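You operate a simulated robot arm through the tools that you are given. There is no shell and no other tool. Be economical: measure what you need, move in short steps, check, and stop when the job is done.

Carry out the task below with a simulated robot arm. There is one attempt and no reset: what you move stays moved.

Task
Get ready to iron cotton: board up to 86 cm, teal plug in, switch on, dial at cotton.
Fine: plug in with the socket switch off; it stays on, green lamp lit; the sole heats to 195 degrees, leave the iron on its base.
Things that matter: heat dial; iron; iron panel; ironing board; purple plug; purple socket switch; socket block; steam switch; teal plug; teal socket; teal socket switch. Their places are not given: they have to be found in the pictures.

It is judged by the outcome, as a careful person would: the job done as asked, and still so three seconds after it is handed in. It fails if anything else is knocked over, pushed out of place, dropped, spilled or broken.

Robot
A 6-joint arm with a two-finger gripper, fixed in place. Base frame: the origin is at the foot of the arm, x ahead of it, y to its left, z up. Lengths are in mm, angles in degrees, forces in N, time in s.
Its first joint turns from -166.0 to 166.0 degrees. Payload 2.45 kg.
Tool frame: the origin (TCP) lies between the finger pads and is the grasp point; the fingertips stand 20 mm ahead of it; z points along the fingers, y is the line along which they close. Largest opening 140 mm; the body of the gripper starts 168 mm behind the TCP.
Orientation is told as [roll, pitch, yaw] about the base's x, y, z axes, in that order, counted from this pose: with the fingers straight down and closing along the base's y, the tool's x points along the base's -x, its y along +y and its z along -z.

Tools
- The arm moves only by the tool drive_tool. Its argument "motion" is text: rows parted by semicolons, each of 7 numbers parted by spaces: the turn, a rotation vector about the tool's x, y, z in units of 4 degrees (1.0 is 4 degrees), then the shift along the tool's x, y, z in units of 20 mm (1.0 is 20 mm), then the finger opening in mm, from 0 to 140. In form: ax ay az dx dy dz grip; .... A call has 1 to 10 rows; each row shifts and turns the commanded pose from where the row before left it, along the tool's axes as they then stand. A call with a number of a shift or a turn outside -1 to 1 is refused whole. A row lasts 0.2 s, in which the tool goes at most 50 mm and 8.6 degrees; a call with a longer step from one row to the next is refused whole, and so is a gripper value outside its range. A pose out of reach is approached as far as the arm can. The call stops where the force on the tool passes 90 N (or 10 N more than at its start, if that is more) or the arm is blocked; 0.2 s more then pass. Each finger travels about 45 mm/s and halts on what it meets, pressing with about 32 N; the grip force reading is that of the motor and also rises with nothing between the fingers. The clock runs only during rows and for 0.2 s after the last one: add rows that do not move to give the fingers time. The reply holds the time, the measured pose of the TCP, the force on the tool along the base axes, the opening and the grip force, in the units named above and with some noise, with the torque about the TCP (base axes, N m) and any sound that the robot's microphone picked up.
- Cameras (640 x 400 px; columns grow to the right, rows downward): "scene" is fixed at [399.5, -499.3, 1458.3]; the picture's right is [0.81, -0.58, 0.00], its down [-0.37, -0.52, -0.77] and it looks along [0.45, 0.63, -0.63] (base axes); focal length 324 px, centre (320, 200). "wrist" rides on the gripper at [78, 11, -209] in the tool frame; the picture's right is [-0.14, 0.99, 0.00], its down [-0.92, -0.13, -0.37] and it looks along [-0.37, -0.05, 0.93] (tool axes); focal length 280 px, centre (320, 200).
- snapshot(camera): a new picture of that camera. It takes no simulated time.
- probe_pixels(camera, pixels): for up to 12 pixels [column, row] of the newest picture of that camera ("zoom" is the newest enlarged one), the place [x, y, z] in the base frame of the surface seen there, good to about 3 mm. It takes no simulated time.
- inspect(camera, box): a new picture of the part [left, top, right, bottom] of that camera's present view, enlarged. It takes no simulated time.
- finish_job(): hands the job in; it is judged then, once.

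Go step by step. Measure first, check grasps and placings, and put right what went wrong. The budget is 80 turns and 54 pictures, counting those below and the enlarged ones. Unless the task says otherwise, let go and move clear before handing in, and close with one line.

The tools are called after "Request:" as a command line: name --argument value ..., lists and objects as JSON in quotes. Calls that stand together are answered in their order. drive_tool: Moves the arm, as the interface text tells. Its arguments: {"type":"object","properties":{"motion":{"type":"string"}},"required":["motion"]} The other tools are called the same way: snapshot (camera) takes a picture; probe_pixels (camera, pixels) gives the place of the surface under pixels of a picture; inspect (camera, box) takes an enlarged picture of a part of a camera's view; finish_job () hands the job in.

At the start:

```text
time: 0.0
tcp_pos: [637.1, 119.3, 1174.3]
ee_rot: [0.0, 0.0, 0.0]
force: [0.4, 0.1, -0.2]
torque: [-0.01, -0.01, -0.03]
width: 140.0
grip_force: 0.1
```

scene: 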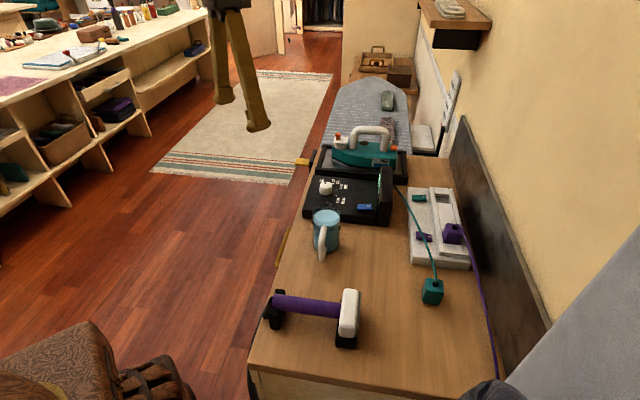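
wrist: 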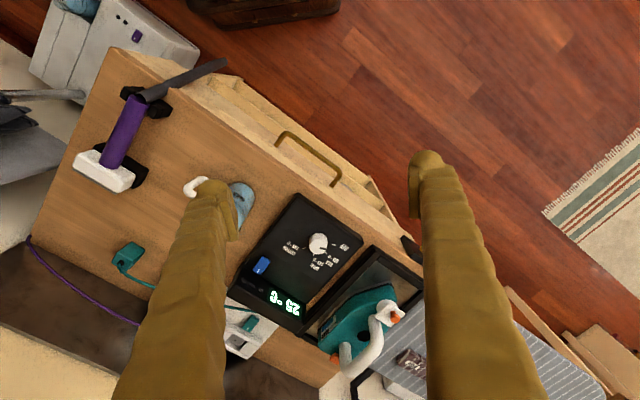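

The scene shows the socket block around (437,228), the teal plug at (432,291), the iron panel at (345,195) and the board behind it. I'll enlarge these first.

Request:
inspect --camera "scene" --box '[290, 120, 490, 245]'

Request:
inspect --camera "scene" --box '[380, 180, 500, 310]'

Request:
inspect --camera "scene" --box '[280, 60, 440, 160]'

Request:
inspect --camera "wrist" --box '[200, 180, 440, 400]'

Request:
probe_pixels --camera "scene" --pixels '[[432, 283], [432, 298], [420, 197], [424, 237], [453, 228], [326, 184], [365, 207], [388, 100], [360, 100], [330, 120], [380, 180], [350, 290]]'

```text
3.20 times, centred on (390, 182) of scene
```

zoom: 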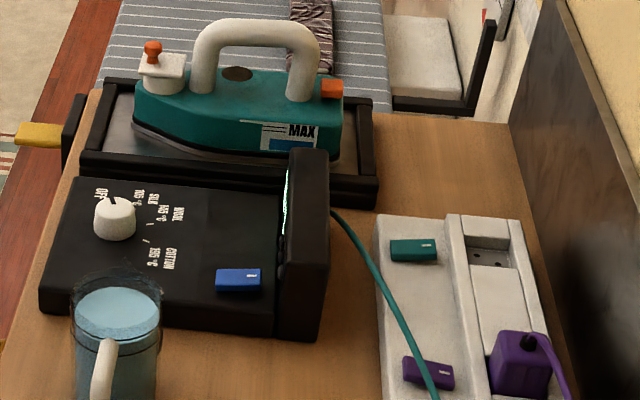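

```text
3.08 times, centred on (440, 245) of scene
```

zoom: 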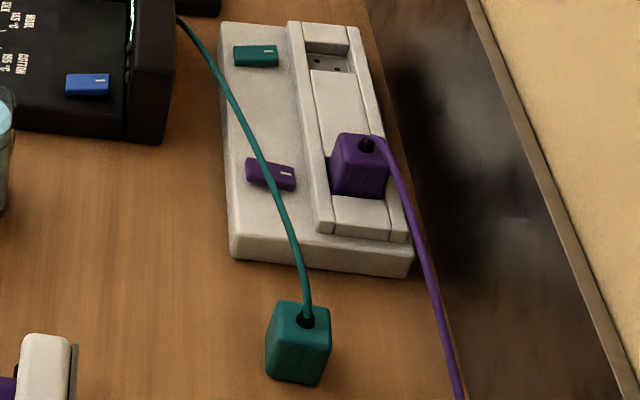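

```text
4.00 times, centred on (360, 110) of scene
```

zoom: 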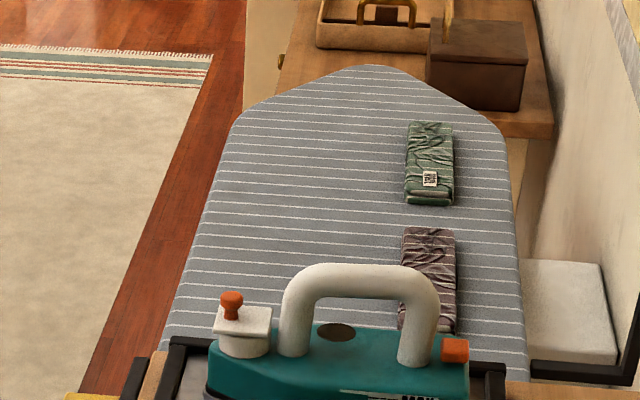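

```text
1.82 times, centred on (320, 290) of wrist
```

zoom: 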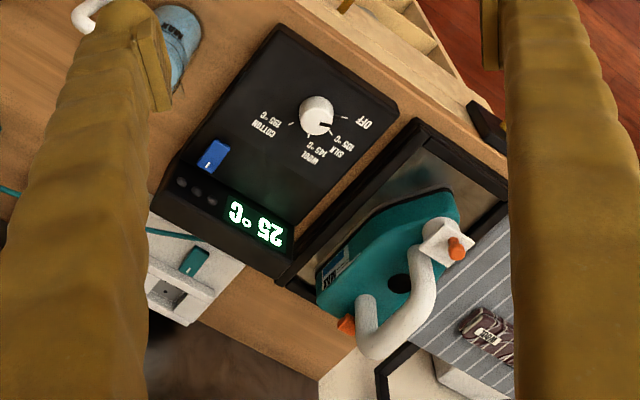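

```text
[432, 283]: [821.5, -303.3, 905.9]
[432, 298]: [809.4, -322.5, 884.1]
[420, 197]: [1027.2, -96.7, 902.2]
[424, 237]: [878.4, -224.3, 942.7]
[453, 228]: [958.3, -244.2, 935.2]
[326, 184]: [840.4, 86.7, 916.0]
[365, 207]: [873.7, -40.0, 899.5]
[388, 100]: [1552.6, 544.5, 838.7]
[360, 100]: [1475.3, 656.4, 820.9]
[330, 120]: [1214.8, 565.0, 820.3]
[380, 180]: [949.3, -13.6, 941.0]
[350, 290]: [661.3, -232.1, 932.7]
```

The board top is at z≈820. The yellow piece at (301,161) and the yellow one at (280,245) may be the height control, so I'll probe those, the floor and the iron area.

Request:
inspect --camera "scene" --box '[250, 130, 350, 193]'

Request:
probe_pixels --camera "scene" --pixels '[[301, 161], [296, 161], [312, 160], [230, 240], [282, 245], [350, 148], [372, 132], [390, 152], [316, 170], [402, 170], [320, 130], [405, 140]]'

Request:
inspect --camera "scene" --box '[230, 190, 390, 350]'

```text
6.35 times, centred on (300, 162) of scene
```

zoom: 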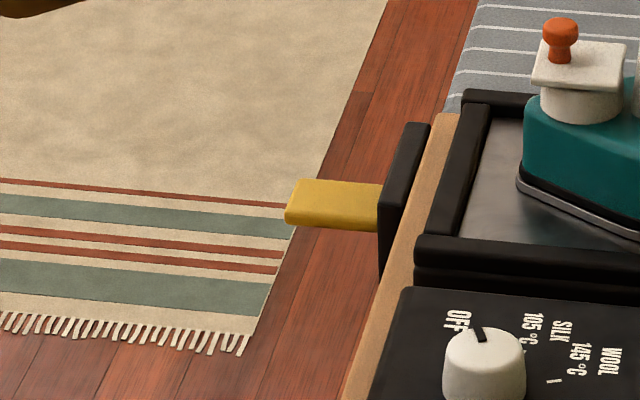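

```text
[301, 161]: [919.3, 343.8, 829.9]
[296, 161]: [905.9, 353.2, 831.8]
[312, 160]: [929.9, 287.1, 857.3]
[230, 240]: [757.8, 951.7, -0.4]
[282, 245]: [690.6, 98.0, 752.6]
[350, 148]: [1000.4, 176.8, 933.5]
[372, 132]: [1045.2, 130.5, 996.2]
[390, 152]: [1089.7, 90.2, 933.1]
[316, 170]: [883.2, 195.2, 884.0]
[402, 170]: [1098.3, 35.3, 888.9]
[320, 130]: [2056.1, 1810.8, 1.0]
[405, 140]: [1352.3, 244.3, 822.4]
```

```text
2.50 times, centred on (310, 270) of scene
```

zoom: 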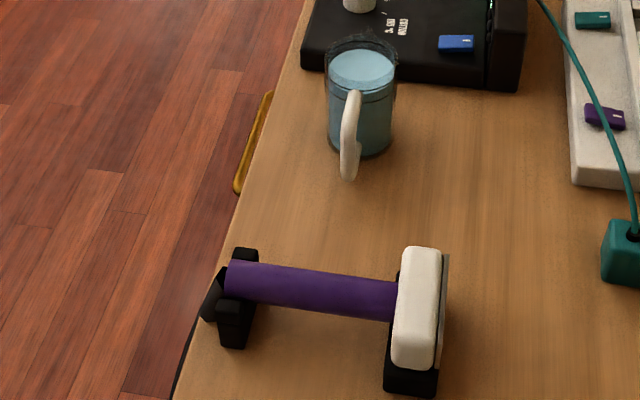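

The floor is at z=0, so the board has to rise about 40 mm, and the yellow lever by the desk edge at about (919,344,830) looks like the height control. Next I'll measure the sockets, switches, plug and dial precisely.

Request:
inspect --camera "scene" --box '[400, 180, 480, 275]'

Request:
probe_pixels --camera "scene" --pixels '[[443, 199], [440, 193], [446, 193], [440, 201], [447, 201], [442, 212], [419, 195], [419, 200], [414, 197], [425, 196], [410, 265], [467, 268]]'

Request:
probe_pixels --camera "scene" --pixels '[[425, 281], [439, 280], [423, 300], [440, 302], [448, 228], [325, 181], [322, 190], [334, 186], [430, 260], [408, 190], [445, 188], [453, 188]]'

```text
4.21 times, centred on (440, 228) of scene
```

zoom: 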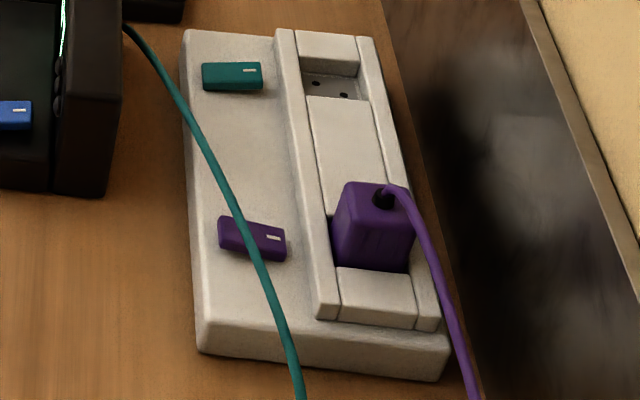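

```text
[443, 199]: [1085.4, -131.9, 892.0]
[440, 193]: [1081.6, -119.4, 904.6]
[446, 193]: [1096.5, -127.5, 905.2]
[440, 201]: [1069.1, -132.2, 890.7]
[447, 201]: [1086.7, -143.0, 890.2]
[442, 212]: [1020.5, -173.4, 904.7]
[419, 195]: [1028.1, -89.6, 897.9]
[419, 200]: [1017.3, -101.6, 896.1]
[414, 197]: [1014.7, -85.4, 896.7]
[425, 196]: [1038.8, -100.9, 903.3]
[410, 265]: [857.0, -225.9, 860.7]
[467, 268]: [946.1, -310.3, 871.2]
```

```text
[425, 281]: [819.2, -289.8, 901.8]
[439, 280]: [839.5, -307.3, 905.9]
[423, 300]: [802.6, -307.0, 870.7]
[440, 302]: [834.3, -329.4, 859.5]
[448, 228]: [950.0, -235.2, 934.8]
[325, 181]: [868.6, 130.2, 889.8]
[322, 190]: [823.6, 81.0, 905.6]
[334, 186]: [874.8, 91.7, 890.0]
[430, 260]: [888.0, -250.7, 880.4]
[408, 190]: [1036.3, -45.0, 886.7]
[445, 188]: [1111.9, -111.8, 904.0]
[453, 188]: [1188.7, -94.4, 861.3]
```

The desk is at z≈860 and the plug is about 45 mm tall with its top at 905. The teal socket recess is near (1078,-137,890), a long reach, and the backboard is close, so the fingers should close along the desk's length (yaw −52°). I'll turn and move toward the plug.

Request:
drive_tool --motion "0 0 1 -0.65 -0.76 0.4 140;0 0 1 -0.7 -0.71 0.4 140;0 0 1 -0.75 -0.66 0.4 140;0 0 1 -0.8 -0.6 0.4 140;0 0 1 -0.84 -0.55 0.4 140;0 0 1 -0.87 -0.49 0.4 140;0 0 1 -0.9 -0.42 0.4 140;0 0 1 -0.93 -0.36 0.4 140;0 0 1 -0.96 -0.29 0.4 140;0 0 1 -0.97 -0.23 0.4 140"

```text
time: 2.2
tcp_pos: [769.2, -33.5, 1095.4]
ee_rot: [0.2, -0.1, -40.0]
force: [0.2, 0.7, 0.3]
torque: [-0.02, 0.0, -0.02]
width: 140.2
grip_force: 0.1
```

The yaw sign is right. I'll finish the turn and slide on toward the plug and socket to get a wrist view.

Request:
drive_tool --motion "0 0 1 -0.83 -0.13 0 140;0 0 1 -0.83 -0.13 0 140;0 0 1 -0.83 -0.13 0 140;0 0 0 -0.83 -0.13 0 140;0 0 0 -0.83 -0.13 0 140;0 0 0 -0.83 -0.13 0 140;0 0 0 -0.83 -0.13 0 140;0 0 0 -0.83 -0.13 0 140;0 0 0 -0.83 -0.13 0 140;0 0 0 -0.83 -0.13 0 140"

Request:
snapshot --camera "wrist"

```text
time: 4.4
tcp_pos: [852.8, -175.3, 1091.9]
ee_rot: [0.0, 0.0, -52.0]
force: [-0.2, -1.1, -0.1]
torque: [0.02, 0.02, -0.01]
width: 140.1
grip_force: 0.0
```

```text
44 pictures are left
```

wrist: 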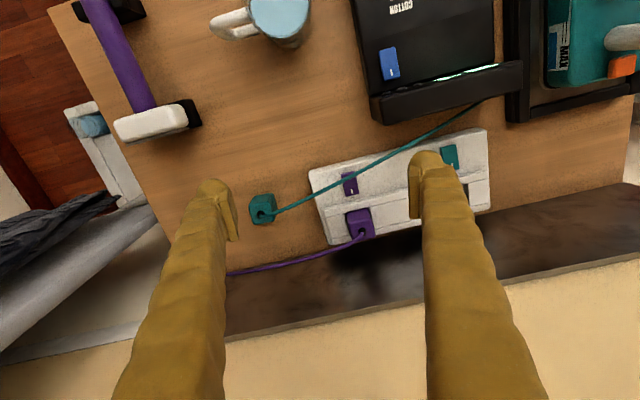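

The wrist view shows the teal plug at (262,210) and the block with its switches. I'll enlarge and probe it.

Request:
inspect --camera "wrist" --box '[235, 120, 505, 255]'

Request:
probe_pixels --camera "wrist" --pixels '[[310, 175], [486, 132], [330, 240], [489, 207], [252, 197], [274, 197], [252, 222], [274, 221], [348, 214], [370, 211], [352, 235], [475, 195]]'

```text
2.37 times, centred on (370, 188) of wrist
```

zoom: 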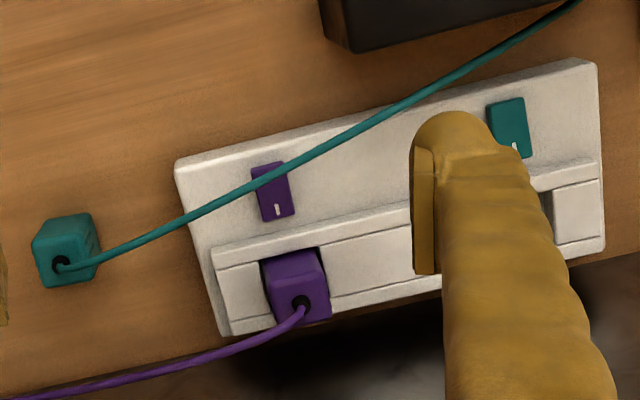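

```text
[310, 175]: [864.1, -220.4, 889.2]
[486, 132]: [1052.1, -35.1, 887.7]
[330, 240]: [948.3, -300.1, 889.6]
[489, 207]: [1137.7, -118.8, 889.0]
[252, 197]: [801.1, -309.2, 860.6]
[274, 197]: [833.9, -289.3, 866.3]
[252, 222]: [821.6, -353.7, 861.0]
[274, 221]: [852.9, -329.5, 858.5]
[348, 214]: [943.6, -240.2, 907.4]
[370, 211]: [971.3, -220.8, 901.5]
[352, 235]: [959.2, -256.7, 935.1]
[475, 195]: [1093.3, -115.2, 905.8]
```

The block lies at about 44°, so the tool yaw should be −46° at the socket. I'll move above the teal plug to look straight at it.

Request:
drive_tool --motion "0 0 -0.25 -0.68 -0.9 0.77 100;0 0 -0.25 -0.68 -0.9 0.77 100;0 0 -0.25 -0.68 -0.9 0.77 100;0 0 -0.25 -0.68 -0.9 0.77 100;0 0 -0.25 -0.68 -0.9 0.77 100;0 0 -0.25 -0.68 -0.9 0.77 100"

Request:
inspect --camera "wrist" --box '[200, 100, 520, 300]'

```text
time: 5.8
tcp_pos: [826.1, -308.3, 1002.3]
ee_rot: [0.1, 0.0, -45.9]
force: [-0.9, -0.9, 0.4]
torque: [-0.02, 0.01, 0.02]
width: 100.2
grip_force: 0.1
```

```text
2.00 times, centred on (360, 200) of wrist
```

zoom: 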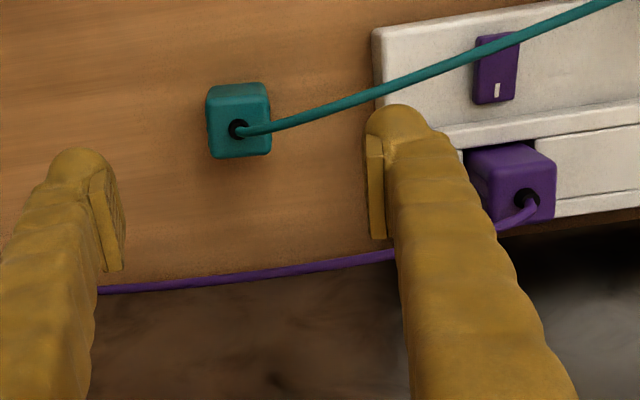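

The plug sits centred under the TCP at zoom (238,125). I'll probe plug edges and block ridge lines to get their yaws.

Request:
probe_pixels --camera "zoom" --pixels '[[216, 120], [262, 115], [240, 95], [244, 150], [222, 150], [262, 145], [375, 40], [480, 12], [450, 145], [630, 108], [510, 185], [548, 180]]'

Request:
inspect --camera "wrist" --box '[290, 125, 350, 195]'

```text
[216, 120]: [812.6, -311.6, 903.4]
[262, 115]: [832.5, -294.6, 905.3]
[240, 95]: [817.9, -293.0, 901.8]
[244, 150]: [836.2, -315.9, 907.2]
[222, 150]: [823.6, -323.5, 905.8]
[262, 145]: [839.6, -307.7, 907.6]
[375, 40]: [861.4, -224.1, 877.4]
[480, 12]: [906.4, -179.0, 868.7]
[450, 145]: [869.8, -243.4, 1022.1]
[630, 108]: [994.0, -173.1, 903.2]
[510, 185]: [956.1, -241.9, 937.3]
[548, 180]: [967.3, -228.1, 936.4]
```

```text
5.71 times, centred on (320, 160) of wrist
```

zoom: 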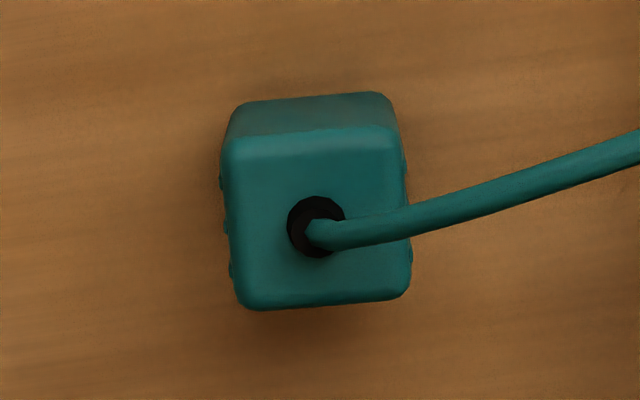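

The plug's top is at 905 with ribbed sides facing the finger direction; its yaw is about 3.5° off the tool. I'll turn to match and descend to TCP z≈901 with the fingers open.

Request:
drive_tool --motion "0 0 0.3 0 0 0.84 100;0 0 0.3 0 0 0.84 100;0 0 0.3 0 0 0.84 90;0 0 0 0 0 0.84 80;0 0 0 0 0 0.84 80;0 0 0 0 0 0.84 80;0 0 0 0 0 0 80"

Request:
snapshot --camera "wrist"

```text
time: 7.4
tcp_pos: [827.1, -308.4, 901.9]
ee_rot: [0.0, 0.0, -49.6]
force: [-0.7, -0.1, 0.1]
torque: [0.02, 0.03, 0.0]
width: 80.0
grip_force: 0.0
```

```text
40 pictures are left
```

wrist: 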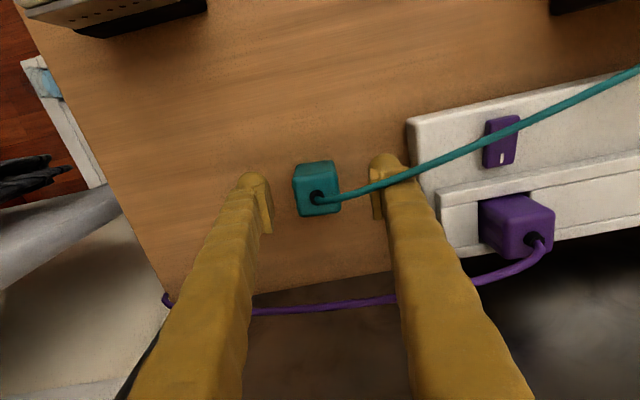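

The plug is between the fingers, and the cord crosses the right finger with no contact force. I'll close, then lift about 60 mm.

Request:
drive_tool --motion "0 0 0 0 0 0 20;0 0 0 0 0 0 20;0 0 0 0 0 0 20;0 0 0 0 0 0 20;0 0 0 0 0 -0.5 20;0 0 0 0 0 -1 20;0 0 0 0 0 -1 20;0 0 0 0 0 -1 20"

Request:
snapshot --camera "wrist"

```text
time: 9.2
tcp_pos: [827.9, -307.2, 970.1]
ee_rot: [-0.1, 0.0, -49.6]
force: [0.0, -0.4, -0.9]
torque: [0.0, 0.0, -0.01]
width: 34.5
grip_force: 32.3
```

```text
39 pictures are left
```

wrist: 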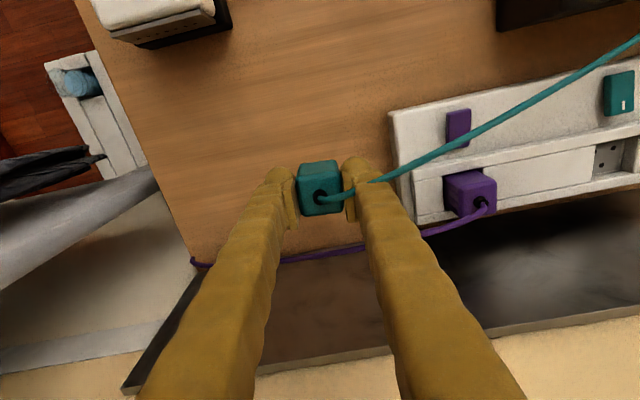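

The plug is held at 34.5 mm width. The socket recess with its holes is visible at about (610,155), so I'll measure it precisely.

Request:
inspect --camera "wrist" --box '[380, 50, 640, 220]'

Request:
probe_pixels --camera "wrist" --pixels '[[597, 162], [623, 157], [610, 172], [601, 151], [500, 165], [590, 150], [500, 205], [600, 184], [450, 190], [630, 145], [395, 130], [600, 70]]'

```text
2.35 times, centred on (510, 135) of wrist
```

zoom: 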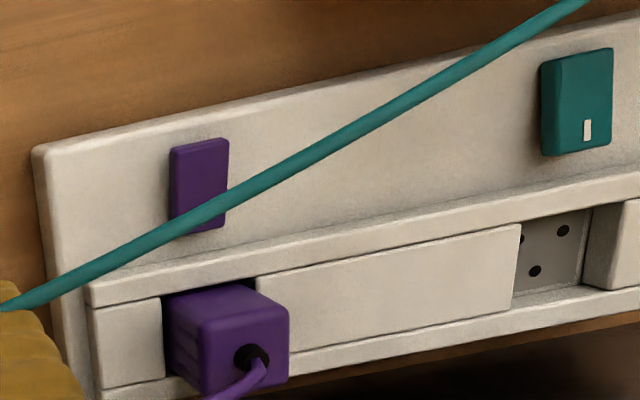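

```text
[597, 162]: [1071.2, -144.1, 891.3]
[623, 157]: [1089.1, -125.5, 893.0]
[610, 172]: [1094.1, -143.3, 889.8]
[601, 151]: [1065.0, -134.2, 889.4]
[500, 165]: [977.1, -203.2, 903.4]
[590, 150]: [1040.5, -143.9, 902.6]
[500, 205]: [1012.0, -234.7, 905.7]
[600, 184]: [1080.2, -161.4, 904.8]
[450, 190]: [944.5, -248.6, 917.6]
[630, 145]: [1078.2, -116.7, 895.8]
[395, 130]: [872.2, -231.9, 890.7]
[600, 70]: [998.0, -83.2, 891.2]
```

The socket centre is about (1079,-137) with floor z≈890 and the channel ridge at 904. I'll lift and carry the plug to hover about 90 mm short of the socket for a clear view.

Request:
drive_tool --motion "0 0 -0.3 0 0.5 -1 20;0 0 -0.3 0 1 -0.8 20;0 0 -0.3 -0.2 1 -0.6 20;0 0 0 -0.3 1 0 20;0 0 0 -0.3 1 0 20;0 0 0 -0.3 1 0 20;0 0 0 -0.3 1 0 20;0 0 0 -0.3 1 0 20;0 0 0 -0.3 1 0 20;0 0 0 -0.2 1 0 20"

Request:
inspect --camera "wrist" --box '[300, 80, 560, 250]'

```text
time: 11.4
tcp_pos: [995.8, -206.4, 1018.7]
ee_rot: [0.1, 0.0, -46.0]
force: [0.3, 0.2, -0.1]
torque: [0.02, 0.0, 0.0]
width: 34.6
grip_force: 31.8
```

```text
2.35 times, centred on (430, 165) of wrist
```

zoom: 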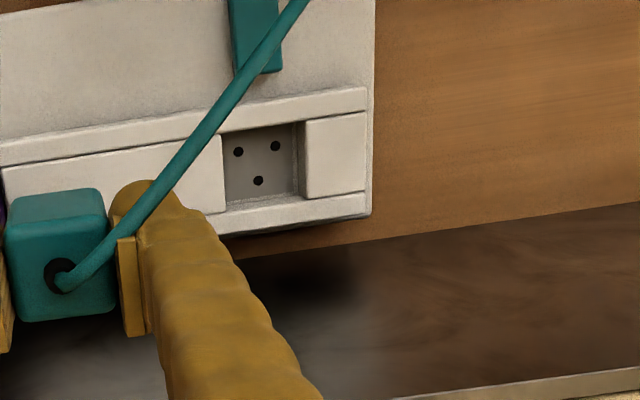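

Three holes are visible at zoom (238,152), (275,146) and (258,181). I'll probe them, the recess edges and the ridge lines.

Request:
probe_pixels --camera "zoom" --pixels '[[238, 152], [275, 146], [258, 181], [20, 150], [360, 95], [30, 165], [360, 108], [240, 222], [362, 205], [216, 165], [312, 160], [370, 165]]'

Request:
probe_pixels --camera "zoom" --pixels '[[226, 190], [292, 180], [256, 133], [262, 196], [228, 140], [292, 130], [560, 230], [560, 200], [400, 250], [600, 380], [280, 250], [260, 30]]'

```text
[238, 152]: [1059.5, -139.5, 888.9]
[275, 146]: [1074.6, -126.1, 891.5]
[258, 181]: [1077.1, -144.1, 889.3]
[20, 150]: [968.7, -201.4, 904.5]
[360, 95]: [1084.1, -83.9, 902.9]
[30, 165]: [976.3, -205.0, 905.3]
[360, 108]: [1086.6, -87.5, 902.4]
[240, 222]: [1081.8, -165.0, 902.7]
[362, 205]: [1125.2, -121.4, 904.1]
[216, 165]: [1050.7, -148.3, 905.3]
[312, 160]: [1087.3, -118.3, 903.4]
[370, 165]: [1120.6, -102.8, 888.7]
```

```text
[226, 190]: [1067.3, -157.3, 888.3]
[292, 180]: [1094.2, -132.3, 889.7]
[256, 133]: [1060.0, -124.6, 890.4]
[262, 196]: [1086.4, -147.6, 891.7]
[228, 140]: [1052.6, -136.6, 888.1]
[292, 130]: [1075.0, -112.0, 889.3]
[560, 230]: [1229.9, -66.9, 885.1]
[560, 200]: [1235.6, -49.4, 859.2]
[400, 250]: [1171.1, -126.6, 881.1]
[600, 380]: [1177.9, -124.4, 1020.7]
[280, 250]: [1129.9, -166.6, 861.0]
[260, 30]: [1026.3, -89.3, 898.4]
```

The socket centre works out to about (1071,-137) with the block at 45°. Now I'll check where the plug sits relative to the TCP along the tool's x.

Request:
inspect --camera "wrist" --box '[275, 150, 365, 230]'

Request:
probe_pixels --camera "zoom" --pixels '[[275, 145], [370, 145], [240, 230], [330, 145], [330, 300], [260, 300], [380, 290], [310, 120], [310, 180], [310, 310], [370, 200], [250, 180]]'

```text
5.00 times, centred on (320, 190) of wrist
```

zoom: 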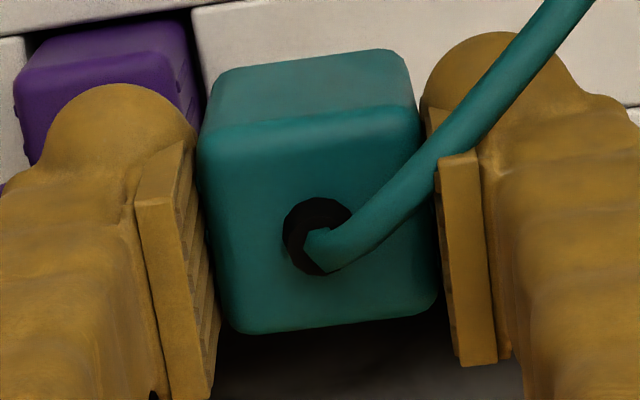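

```text
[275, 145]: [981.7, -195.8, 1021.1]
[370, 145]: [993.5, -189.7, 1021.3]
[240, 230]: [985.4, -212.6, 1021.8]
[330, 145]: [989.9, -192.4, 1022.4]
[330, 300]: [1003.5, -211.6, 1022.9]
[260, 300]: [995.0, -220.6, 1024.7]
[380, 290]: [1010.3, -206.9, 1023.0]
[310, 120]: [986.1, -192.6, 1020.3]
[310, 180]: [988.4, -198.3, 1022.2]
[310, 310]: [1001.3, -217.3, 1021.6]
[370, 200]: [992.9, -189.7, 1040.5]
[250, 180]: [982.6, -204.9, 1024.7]
```

The plug is centred on the TCP within about 1 mm. I'll move over the socket at yaw −45° and check the reading before lowering.

Request:
drive_tool --motion "0 0 -0.25 -0.05 0.85 0 20;0 0 0 -0.05 0.86 0 20;0 0 0 -0.04 0.86 0 20;0 0 0 -0.04 0.86 0 20;0 0 0 -0.04 0.85 0 20;0 0 0 -0.04 0.85 0 20;0 0 0 0 0 0.8 20;0 0 0 0 0 0.8 20;0 0 0 0 0 0.4 20;0 0 0 0 0 0 20"

Request:
snapshot --camera "wrist"

Request:
inspect --camera "scene" --box '[390, 150, 490, 250]'

```text
time: 13.6
tcp_pos: [1070.5, -140.3, 979.8]
ee_rot: [0.1, 0.0, -44.9]
force: [0.1, 0.4, -0.8]
torque: [0.02, 0.0, 0.0]
width: 34.4
grip_force: 32.0
```

```text
35 pictures are left
```

wrist: 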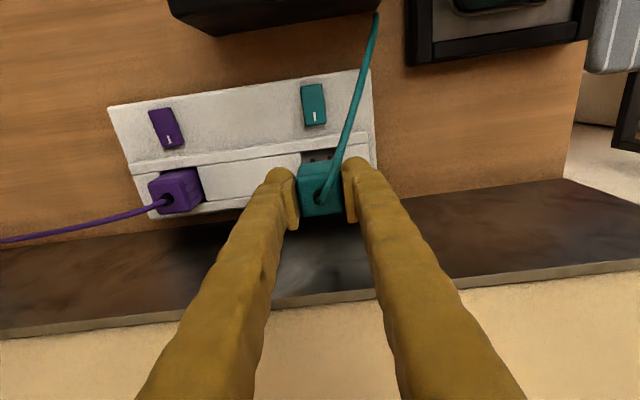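

```text
4.00 times, centred on (440, 200) of scene
```

zoom: 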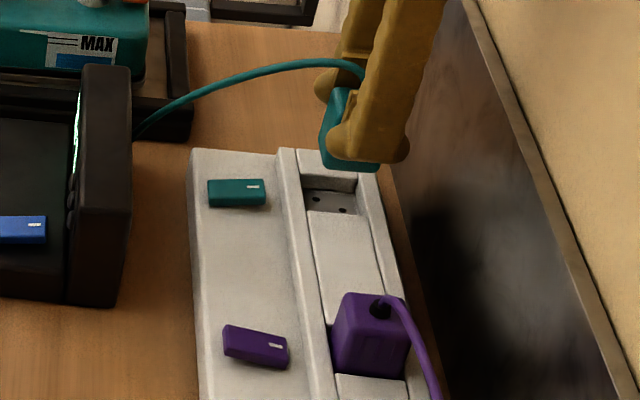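

The plug hovers over the recess, about 3 mm short along the block. I'll correct that and lower to just above the ridges.

Request:
drive_tool --motion "0 0 0 0.04 0.15 0 20;0 0 0 0 0 0.5 20;0 0 0 0 0 0.5 20;0 0 0 0 0 0.4 20;0 0 0 0 0 0 20"

Request:
inspect --camera "wrist" --box '[260, 110, 420, 230]'

Request:
inspect --camera "scene" --box '[410, 165, 470, 225]'

```text
time: 14.8
tcp_pos: [1073.4, -137.4, 950.1]
ee_rot: [0.0, 0.0, -45.0]
force: [0.0, 0.3, -1.1]
torque: [0.03, 0.03, -0.01]
width: 34.5
grip_force: 32.2
```

```text
3.33 times, centred on (340, 170) of wrist
```

zoom: 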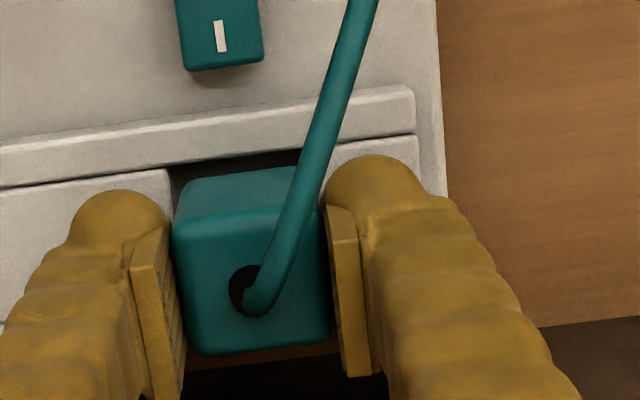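

```text
6.67 times, centred on (440, 195) of scene
```

zoom: 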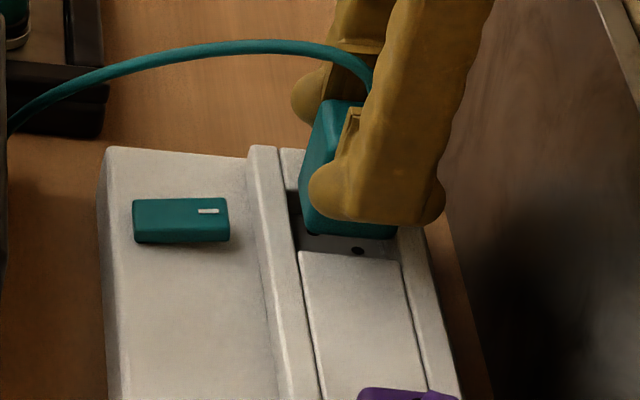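

The alignment looks plausible, so I'll lower gently in small steps and watch the force.

Request:
drive_tool --motion "0 0 0 0 0 0.2 20;0 0 0 0 0 0.2 20;0 0 0 0 0 0.2 20;0 0 0 0 0 0.15 20"

```text
time: 15.8
tcp_pos: [1073.6, -137.1, 935.3]
ee_rot: [0.0, -0.1, -45.0]
force: [-0.3, -0.7, -1.0]
torque: [-0.06, 0.0, -0.02]
width: 34.7
grip_force: 32.2
```

It is inside the recess with no contact force. I'll go on down to seat it.

Request:
drive_tool --motion "0 0 0 0 0 0.1 20;0 0 0 0 0 0.1 20;0 0 0 0 0 0.1 20;0 0 0 0 0 0.1 20;0 0 0 0 0 0 20"

Request:
inspect --camera "scene" --box '[410, 165, 470, 225]'

```text
time: 17.0
tcp_pos: [1072.0, -137.6, 928.3]
ee_rot: [0.1, -0.1, -45.0]
force: [1.8, -0.3, 24.1]
torque: [-0.02, -0.05, -0.01]
width: 34.7
grip_force: 32.3
```

```text
6.67 times, centred on (440, 195) of scene
```

zoom: 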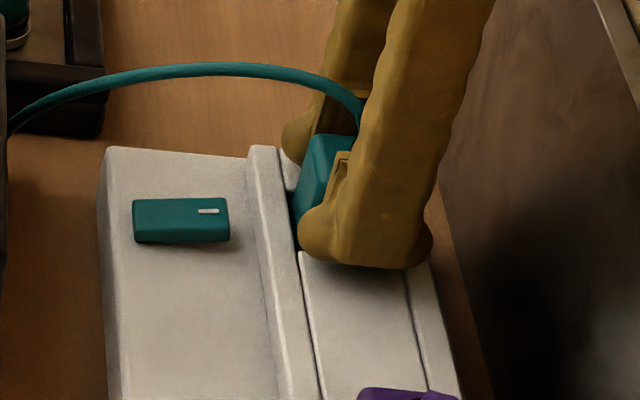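

The TCP is at 928.3 with 24 N upward, which is close to seated. I'll press slightly more to make sure.

Request:
drive_tool --motion "0 0 0 0 0 0.08 20;0 0 0 0 0 0.08 20;0 0 0 0 0 0 20"

```text
time: 17.8
tcp_pos: [1072.2, -136.1, 925.8]
ee_rot: [0.1, -0.1, -45.0]
force: [6.8, -1.1, 22.4]
torque: [-0.02, -0.13, -0.02]
width: 34.9
grip_force: 31.4
```

It is still yielding at about 22 N, which could be the pins going in or slipping in the grip. I'll open, back off and look at the plug height against the purple one.

Request:
drive_tool --motion "0 0 0 0 0 0 60;0 0 0 0 0 0 60;0 0 0 0 0 0 60;0 0 0 0 0 -1 80;0 0 0 0 0 -1 90;0 0 0 0 0 -1 90;0 0 0 0.5 0 -1 90;0 0 0 0.5 0 -1 90"

Request:
inspect --camera "scene" --box '[400, 170, 480, 270]'

Request:
snapshot --camera "wrist"

```text
time: 19.6
tcp_pos: [1058.0, -123.8, 1022.8]
ee_rot: [0.0, 0.1, -45.0]
force: [-0.1, -0.8, 0.2]
torque: [0.0, 0.02, -0.01]
width: 90.2
grip_force: 0.1
```

```text
4.00 times, centred on (440, 220) of scene
```

zoom: 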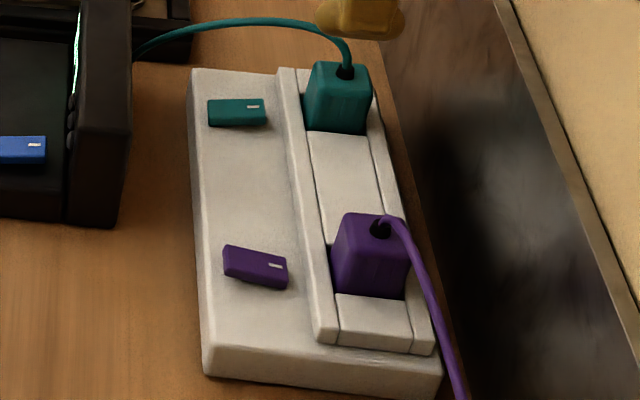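

```text
29 pictures are left
```

wrist: 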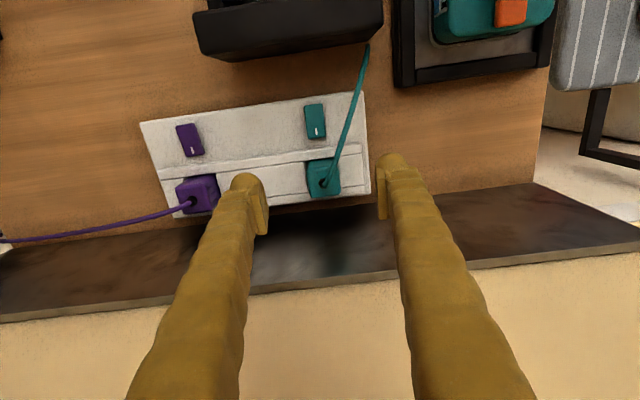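

Both plugs look similarly seated. I'll probe their tops and the tilts of the two rockers.

Request:
probe_pixels --camera "wrist" --pixels '[[316, 190], [330, 188], [324, 170], [195, 190], [205, 195], [185, 208], [314, 109], [315, 133], [187, 130], [194, 150], [310, 120], [320, 118]]'

Request:
inspect --camera "wrist" --box '[160, 90, 380, 220]'

```text
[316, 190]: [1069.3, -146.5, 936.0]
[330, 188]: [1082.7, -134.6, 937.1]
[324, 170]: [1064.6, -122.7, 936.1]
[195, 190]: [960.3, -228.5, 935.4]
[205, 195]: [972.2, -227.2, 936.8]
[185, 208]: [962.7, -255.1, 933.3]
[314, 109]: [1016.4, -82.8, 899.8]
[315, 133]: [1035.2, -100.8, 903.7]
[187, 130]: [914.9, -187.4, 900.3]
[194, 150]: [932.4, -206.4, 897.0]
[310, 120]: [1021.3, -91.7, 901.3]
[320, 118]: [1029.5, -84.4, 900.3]
```

```text
2.91 times, centred on (270, 155) of wrist
```

zoom: 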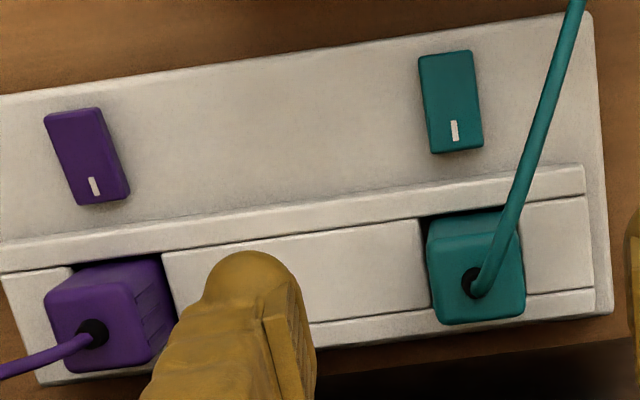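

The teal plug top is at 936, level with the purple one, so it is seated. The teal rocker's marked end is high (904, versus 897 for purple's marked end), so teal is off. I'll close the fingers and tilt the tool 45° toward the wall, to press that marked end with the finger corner and stay clear of the ridge.

Request:
drive_tool --motion "0 -1 0 0.35 0 0 0;0 -1 0 0.35 0 0 0;0 -1 0 0.35 0 0 0;0 -1 0 0.35 0 0 0;0 -1 0 0.35 0 0 0;0 -1 0 0 0 0 0;0 -1 0 0 0 0 0;0 -1 0 0 0 0 0;0 -1 0 0 0 0 0;0 -1 0 0 0 0 0"

```text
time: 21.8
tcp_pos: [1034.9, -97.9, 1019.0]
ee_rot: [0.1, -40.0, -45.1]
force: [0.1, -0.1, 1.1]
torque: [0.0, -0.02, 0.01]
width: 0.0
grip_force: 29.8
```

The pose is good. I'll finish the tilt and come down above the rocker's marked end.

Request:
drive_tool --motion "0 -0.6 0 0 0 0 0;0 -0.6 0 0 0 0 0;0 0 0 0.72 -0.03 0.68 0;0 0 0 0.72 -0.03 0.68 0;0 0 0 0.72 -0.03 0.68 0;0 0 0 0.72 0 0.68 0;0 0 0 0 0 0 0"

Request:
inspect --camera "scene" --box '[380, 150, 480, 230]'

Request:
inspect --camera "wrist" --box '[220, 100, 420, 300]'

```text
time: 23.4
tcp_pos: [1029.3, -97.2, 939.3]
ee_rot: [0.0, -44.8, -45.0]
force: [0.2, -0.1, 0.0]
torque: [0.0, 0.01, -0.03]
width: 0.0
grip_force: 29.3
```

```text
5.00 times, centred on (430, 190) of scene
```

zoom: 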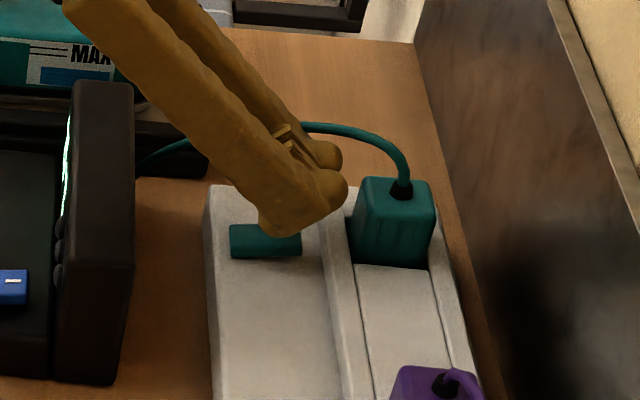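

```text
2.00 times, centred on (320, 200) of wrist
```

zoom: 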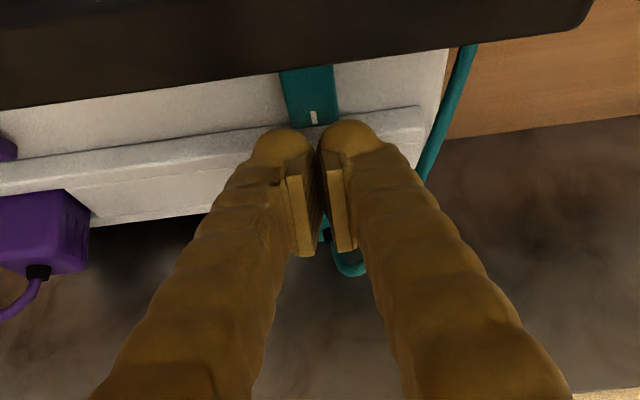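

The finger corner is over the rocker's marked end. I'll press down gently in small steps.

Request:
drive_tool --motion "0 0 0 0.1 0.05 0.14 0;0 0 0 0.1 0 0.14 0;0 0 0 0.1 0 0.1 0;0 0 0 0.1 0 0.1 0"

```text
time: 24.4
tcp_pos: [1031.9, -99.0, 928.2]
ee_rot: [0.2, -44.8, -45.1]
force: [0.0, -0.5, 0.4]
torque: [0.01, 0.01, 0.0]
width: 0.1
grip_force: 29.0
```

Request:
drive_tool --motion "0 0 0 0.1 0 0.1 0;0 0 0 0.1 0 0.1 0;0 0 0 0.1 0 0.1 0;0 0 0 0 0 0 0"

```text
time: 25.4
tcp_pos: [1032.6, -100.0, 924.5]
ee_rot: [0.3, -45.1, -45.2]
force: [-8.1, -4.9, 70.4]
torque: [-0.05, 0.44, -0.09]
width: 5.7
grip_force: 29.2
```

The force rose to 70 N with no click and the fingers were spread 5.7 mm, so something stiff was hit. I'll back off and look.

Request:
drive_tool --motion "0 0 0 -0.3 0 -0.3 0;0 0 0 -0.5 0 -0.5 0;0 0 0 -1 0 -1 0;0 0 0 -0.5 0 -0.5 0"

Request:
inspect --camera "scene" --box '[380, 150, 480, 230]'

Request:
inspect --camera "scene" --box '[290, 150, 430, 240]'

```text
time: 26.4
tcp_pos: [1031.2, -95.8, 987.5]
ee_rot: [0.0, -44.8, -45.0]
force: [-0.8, -0.1, 0.0]
torque: [-0.01, -0.02, 0.0]
width: 0.0
grip_force: 29.2
```

```text
5.00 times, centred on (430, 190) of scene
```

zoom: 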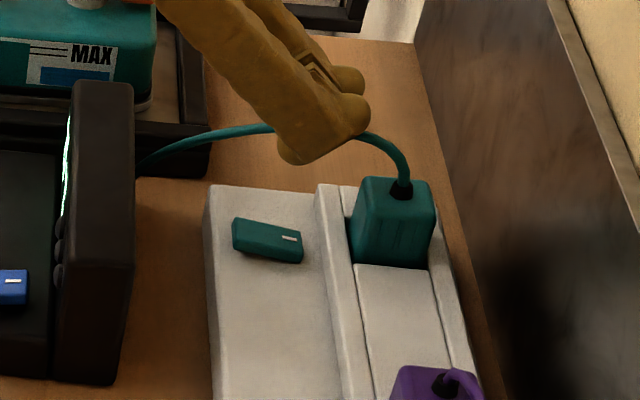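

```text
4.44 times, centred on (360, 195) of scene
```

zoom: 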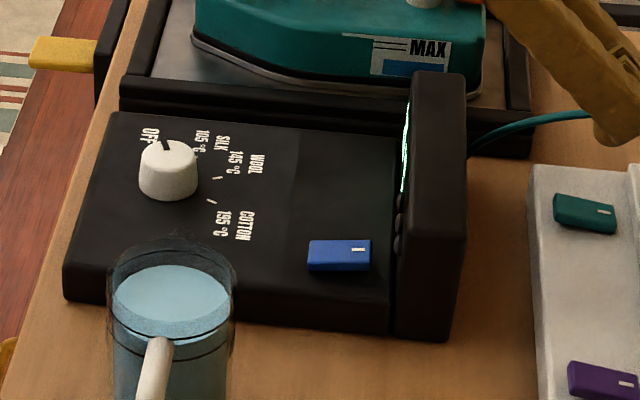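

The teal rocker now has its marked end down like the purple one, so the socket is on. Next is the dial: I'll straighten the tool while moving over the panel.

Request:
drive_tool --motion "0 1 0 0.49 0 -0.96 0;0 1 0 0.56 0 -0.92 0;0 1 0 0.62 0 -0.88 0;0 1 0 0.68 0 -0.83 0;0 1 0 0.74 0 -0.78 0;0 1 0 0.93 0 -0.36 40;0 1 0 0.96 0 -0.29 100;0 1 0 0.97 0 -0.22 100;0 1 0 0.99 0 -0.16 100;0 1 0 1 0 -0.09 100"

Request:
drive_tool --motion "0 1 0 0.9 0 0 100;0 0.2 0 0.9 0 0 100;0 0 0 0.9 0 0 100"

Request:
snapshot --camera "wrist"

```text
time: 28.6
tcp_pos: [890.7, 45.0, 1011.7]
ee_rot: [0.0, -4.8, -45.0]
force: [-0.2, -0.7, 0.4]
torque: [-0.01, 0.01, 0.0]
width: 100.1
grip_force: 0.1
```

```text
time: 29.4
tcp_pos: [850.7, 80.8, 1007.4]
ee_rot: [0.1, 0.0, -45.0]
force: [-0.1, 0.3, 0.4]
torque: [-0.02, 0.01, 0.01]
width: 100.1
grip_force: 0.1
```

```text
23 pictures are left
```

wrist: 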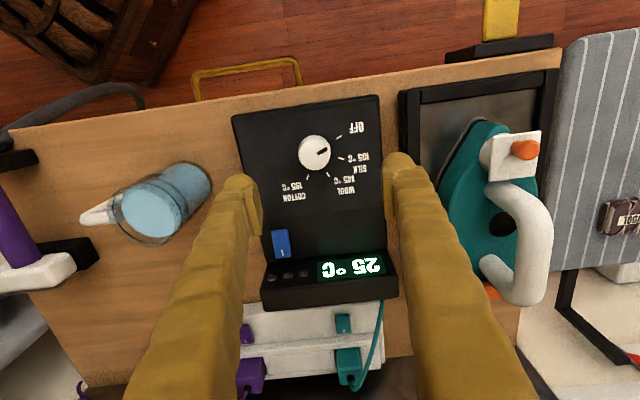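

The dial and its ticks are in view with the knob at (315,152). I'll zoom in and probe the knob, the ticks and the lamps.

Request:
inspect --camera "wrist" --box '[225, 95, 395, 305]'

Request:
inspect --camera "wrist" --box '[270, 110, 380, 205]'

Request:
probe_pixels --camera "zoom" --pixels '[[310, 178], [250, 178], [370, 165], [310, 120], [310, 230], [400, 115], [407, 200], [370, 273], [277, 277], [150, 180], [470, 100], [360, 178]]'

```text
1.90 times, centred on (310, 200) of wrist
```

zoom: 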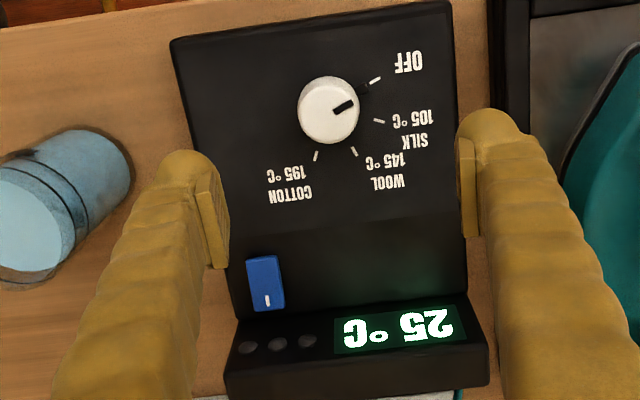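

```text
4.21 times, centred on (325, 158) of wrist
```

zoom: 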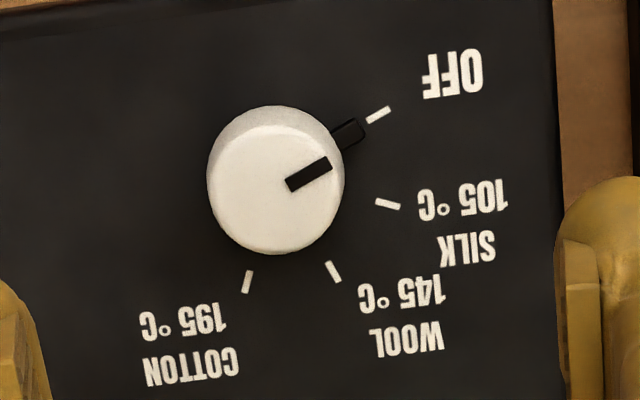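

```text
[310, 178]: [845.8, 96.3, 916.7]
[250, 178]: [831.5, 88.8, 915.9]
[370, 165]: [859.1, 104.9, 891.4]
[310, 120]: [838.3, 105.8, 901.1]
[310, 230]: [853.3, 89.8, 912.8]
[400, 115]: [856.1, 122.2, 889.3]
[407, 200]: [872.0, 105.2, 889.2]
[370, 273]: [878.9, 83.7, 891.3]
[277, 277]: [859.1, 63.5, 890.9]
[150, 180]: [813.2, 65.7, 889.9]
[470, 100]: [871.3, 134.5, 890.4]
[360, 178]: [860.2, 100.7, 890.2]
```

The pointer is at OFF and the panel surface is z≈890. The knob axis is about (841,87) with top 917 and diameter ≈36 mm, and cotton lies about 139° clockwise. I'll descend over the knob with a modest opening.

Request:
drive_tool --motion "0 0 0 0.29 -0.05 0 60;0 0 0 0.28 -0.06 0 60;0 0 0 0 0 0.8 60;0 0 0 0 0 0.8 60;0 0 0 0 0 0.8 60;0 0 0 0 0 0.8 60;0 0 0 0 0 0.4 60;0 0 0 0 0 0 60"

Request:
inspect --camera "wrist" --box '[230, 100, 410, 240]'

```text
time: 31.2
tcp_pos: [843.0, 88.8, 936.8]
ee_rot: [0.0, 0.1, -45.0]
force: [-0.5, -0.4, -0.6]
torque: [-0.02, -0.01, 0.01]
width: 59.8
grip_force: 0.1
```

```text
2.86 times, centred on (320, 170) of wrist
```

zoom: 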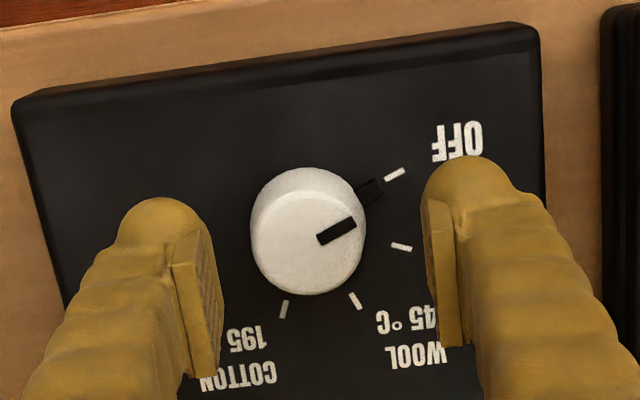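

The knob centre is about 3 mm off the tool axis. I'll correct that, go down to TCP z≈914 and close gently.

Request:
drive_tool --motion "0 0 0 0.14 -0.14 0 60;0 0 0 0 0 0.6 60;0 0 0 0 0 0.55 60;0 0 0 0 0 0 20;0 0 0 0 0 0 20;0 0 0 0 0 0 20;0 0 0 0 0 0 20"

```text
time: 32.8
tcp_pos: [837.9, 87.8, 914.6]
ee_rot: [-0.1, 0.0, -45.0]
force: [-5.0, -8.7, -0.9]
torque: [-0.13, 0.05, 0.0]
width: 33.9
grip_force: 45.1
```

The knob is held at 33.9 mm with a small 10 N side force. I'll ease over about 1 mm and turn it clockwise.

Request:
drive_tool --motion "0 0 0 0 -0.06 0 20;0 0 1 0 0 0 20;0 0 1 0 0 0 20;0 0 1 0 0 0 20;0 0 1 0 0 0 20;0 0 1 0 0 0 20;0 0 1 0 0 0 20;0 0 1 0 0 0 20;0 0 1 0 0 0 20;0 0 0 0 0 0 20"

Request:
snapshot --camera "wrist"

```text
time: 35.0
tcp_pos: [839.4, 90.3, 914.2]
ee_rot: [0.1, -0.1, -77.0]
force: [57.9, 5.3, 16.1]
torque: [0.42, -0.75, 0.13]
width: 34.2
grip_force: 44.6
```

```text
19 pictures are left
```

wrist: 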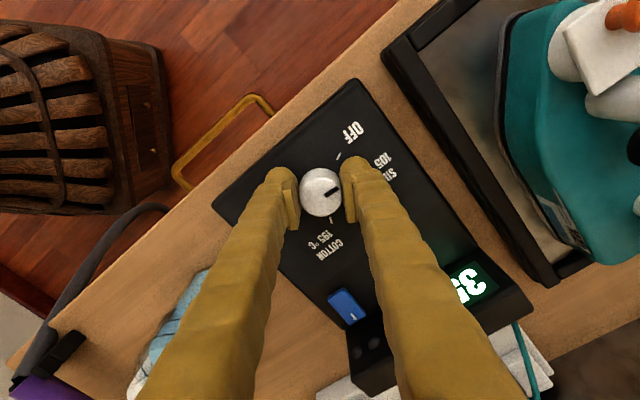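

The knob is turning and the display is climbing, but side force built up to 58 N because the tool axis is off the knob axis, which I now place near (840.6,85.1). I'll re-centre before turning further.

Request:
drive_tool --motion "0 0 0 -0.1 0.12 0 40;0 0 0 -0.08 0 0 50;0 0 0 -0.08 0 0 50;0 0 0 0 0 0 50"

Request:
inspect --camera "wrist" --box '[240, 110, 420, 250]'

```text
time: 36.0
tcp_pos: [839.9, 84.0, 913.9]
ee_rot: [0.0, 0.0, -76.9]
force: [0.2, -0.5, 0.6]
torque: [0.0, 0.01, 0.03]
width: 49.7
grip_force: 0.0
```

```text
2.86 times, centred on (330, 180) of wrist
```

zoom: 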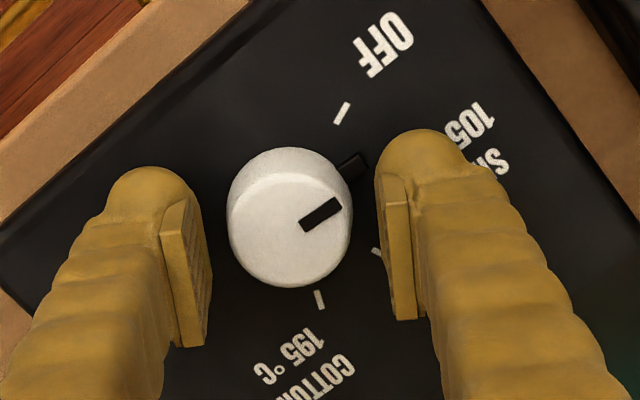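

The vision and force data together put the knob axis at (838.8,88.8). I'll re-centre there, re-grip and turn on a bit, watching the force.

Request:
drive_tool --motion "0 0 0 0.25 0 0 50;0 0 0 0 0 0 20;0 0 0 0 0 0 20;0 0 0 0 0 0 20;0 0 1 0 0 0 20;0 0 1 0 0 0 20;0 0 1 0 0 0 20;0 0 1 0 0 0 20;0 0 1 0 0 0 20;0 0 0 0 0 0 20"

```text
time: 38.2
tcp_pos: [838.6, 87.7, 914.2]
ee_rot: [0.0, 0.1, -97.0]
force: [15.1, 18.6, -14.2]
torque: [0.26, -0.17, 0.03]
width: 33.9
grip_force: 45.2
```

The force is moderate, so I'll keep turning with a slight re-centre.

Request:
drive_tool --motion "0 0 1 0.03 0.02 0 20;0 0 1 0 0 0 20;0 0 1 0 0 0 20;0 0 1 0 0 0 20;0 0 1 0 0 0 20;0 0 1 0 0 0 20;0 0 1 0 0 0 20;0 0 1 0 0 0 20;0 0 1 0 0 0 20;0 0 0 0 0 0 20"

Request:
snapshot --camera "wrist"

```text
time: 40.4
tcp_pos: [841.5, 88.7, 914.8]
ee_rot: [0.2, 0.0, -133.1]
force: [15.7, -38.0, 8.8]
torque: [-0.36, -0.29, 0.09]
width: 33.8
grip_force: 44.7
```

```text
17 pictures are left
```

wrist: 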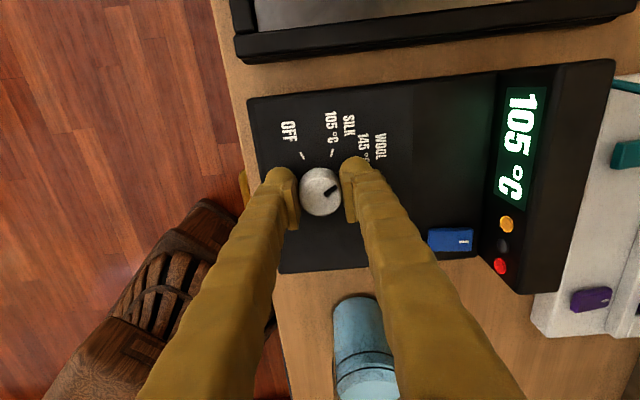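

The display shows 105 °C with orange and red lamps lit, and about 51° of turn remain. I'll relieve the side force and continue.

Request:
drive_tool --motion "0 0 1 0 0.04 0 20;0 0 1 0 0 0 20;0 0 1 0 0 0 20;0 0 1 0 0 0 20;0 0 1 0 0 0 20;0 0 1 0 0 0 20;0 0 1 0 0 0 20;0 0 1 0 0 0 20;0 0 1 0 0 0 20;0 0 0 0 0 0 20"

Request:
snapshot --camera "wrist"

```text
time: 42.7
tcp_pos: [840.0, 87.1, 913.5]
ee_rot: [-1.3, 0.0, -168.0]
force: [-9.0, 10.5, 6.4]
torque: [0.36, 0.13, 0.02]
width: 34.3
grip_force: 45.0
out of reach, approached as far as the arm can: row 9
stopped in row 10: the force on the tool passed its limit at 96 N (the readings are from after the stop); the commanded pose is now the measured one
```

```text
16 pictures are left
```

wrist: 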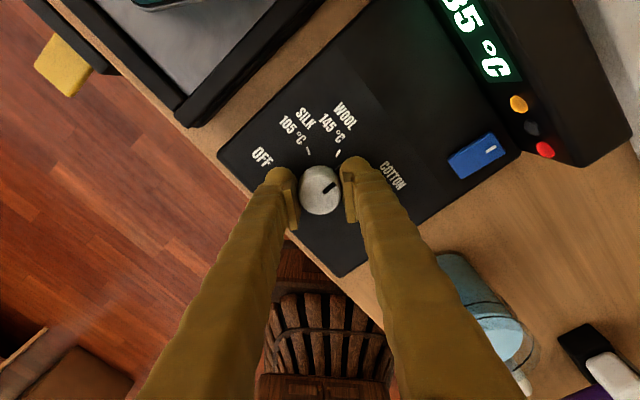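

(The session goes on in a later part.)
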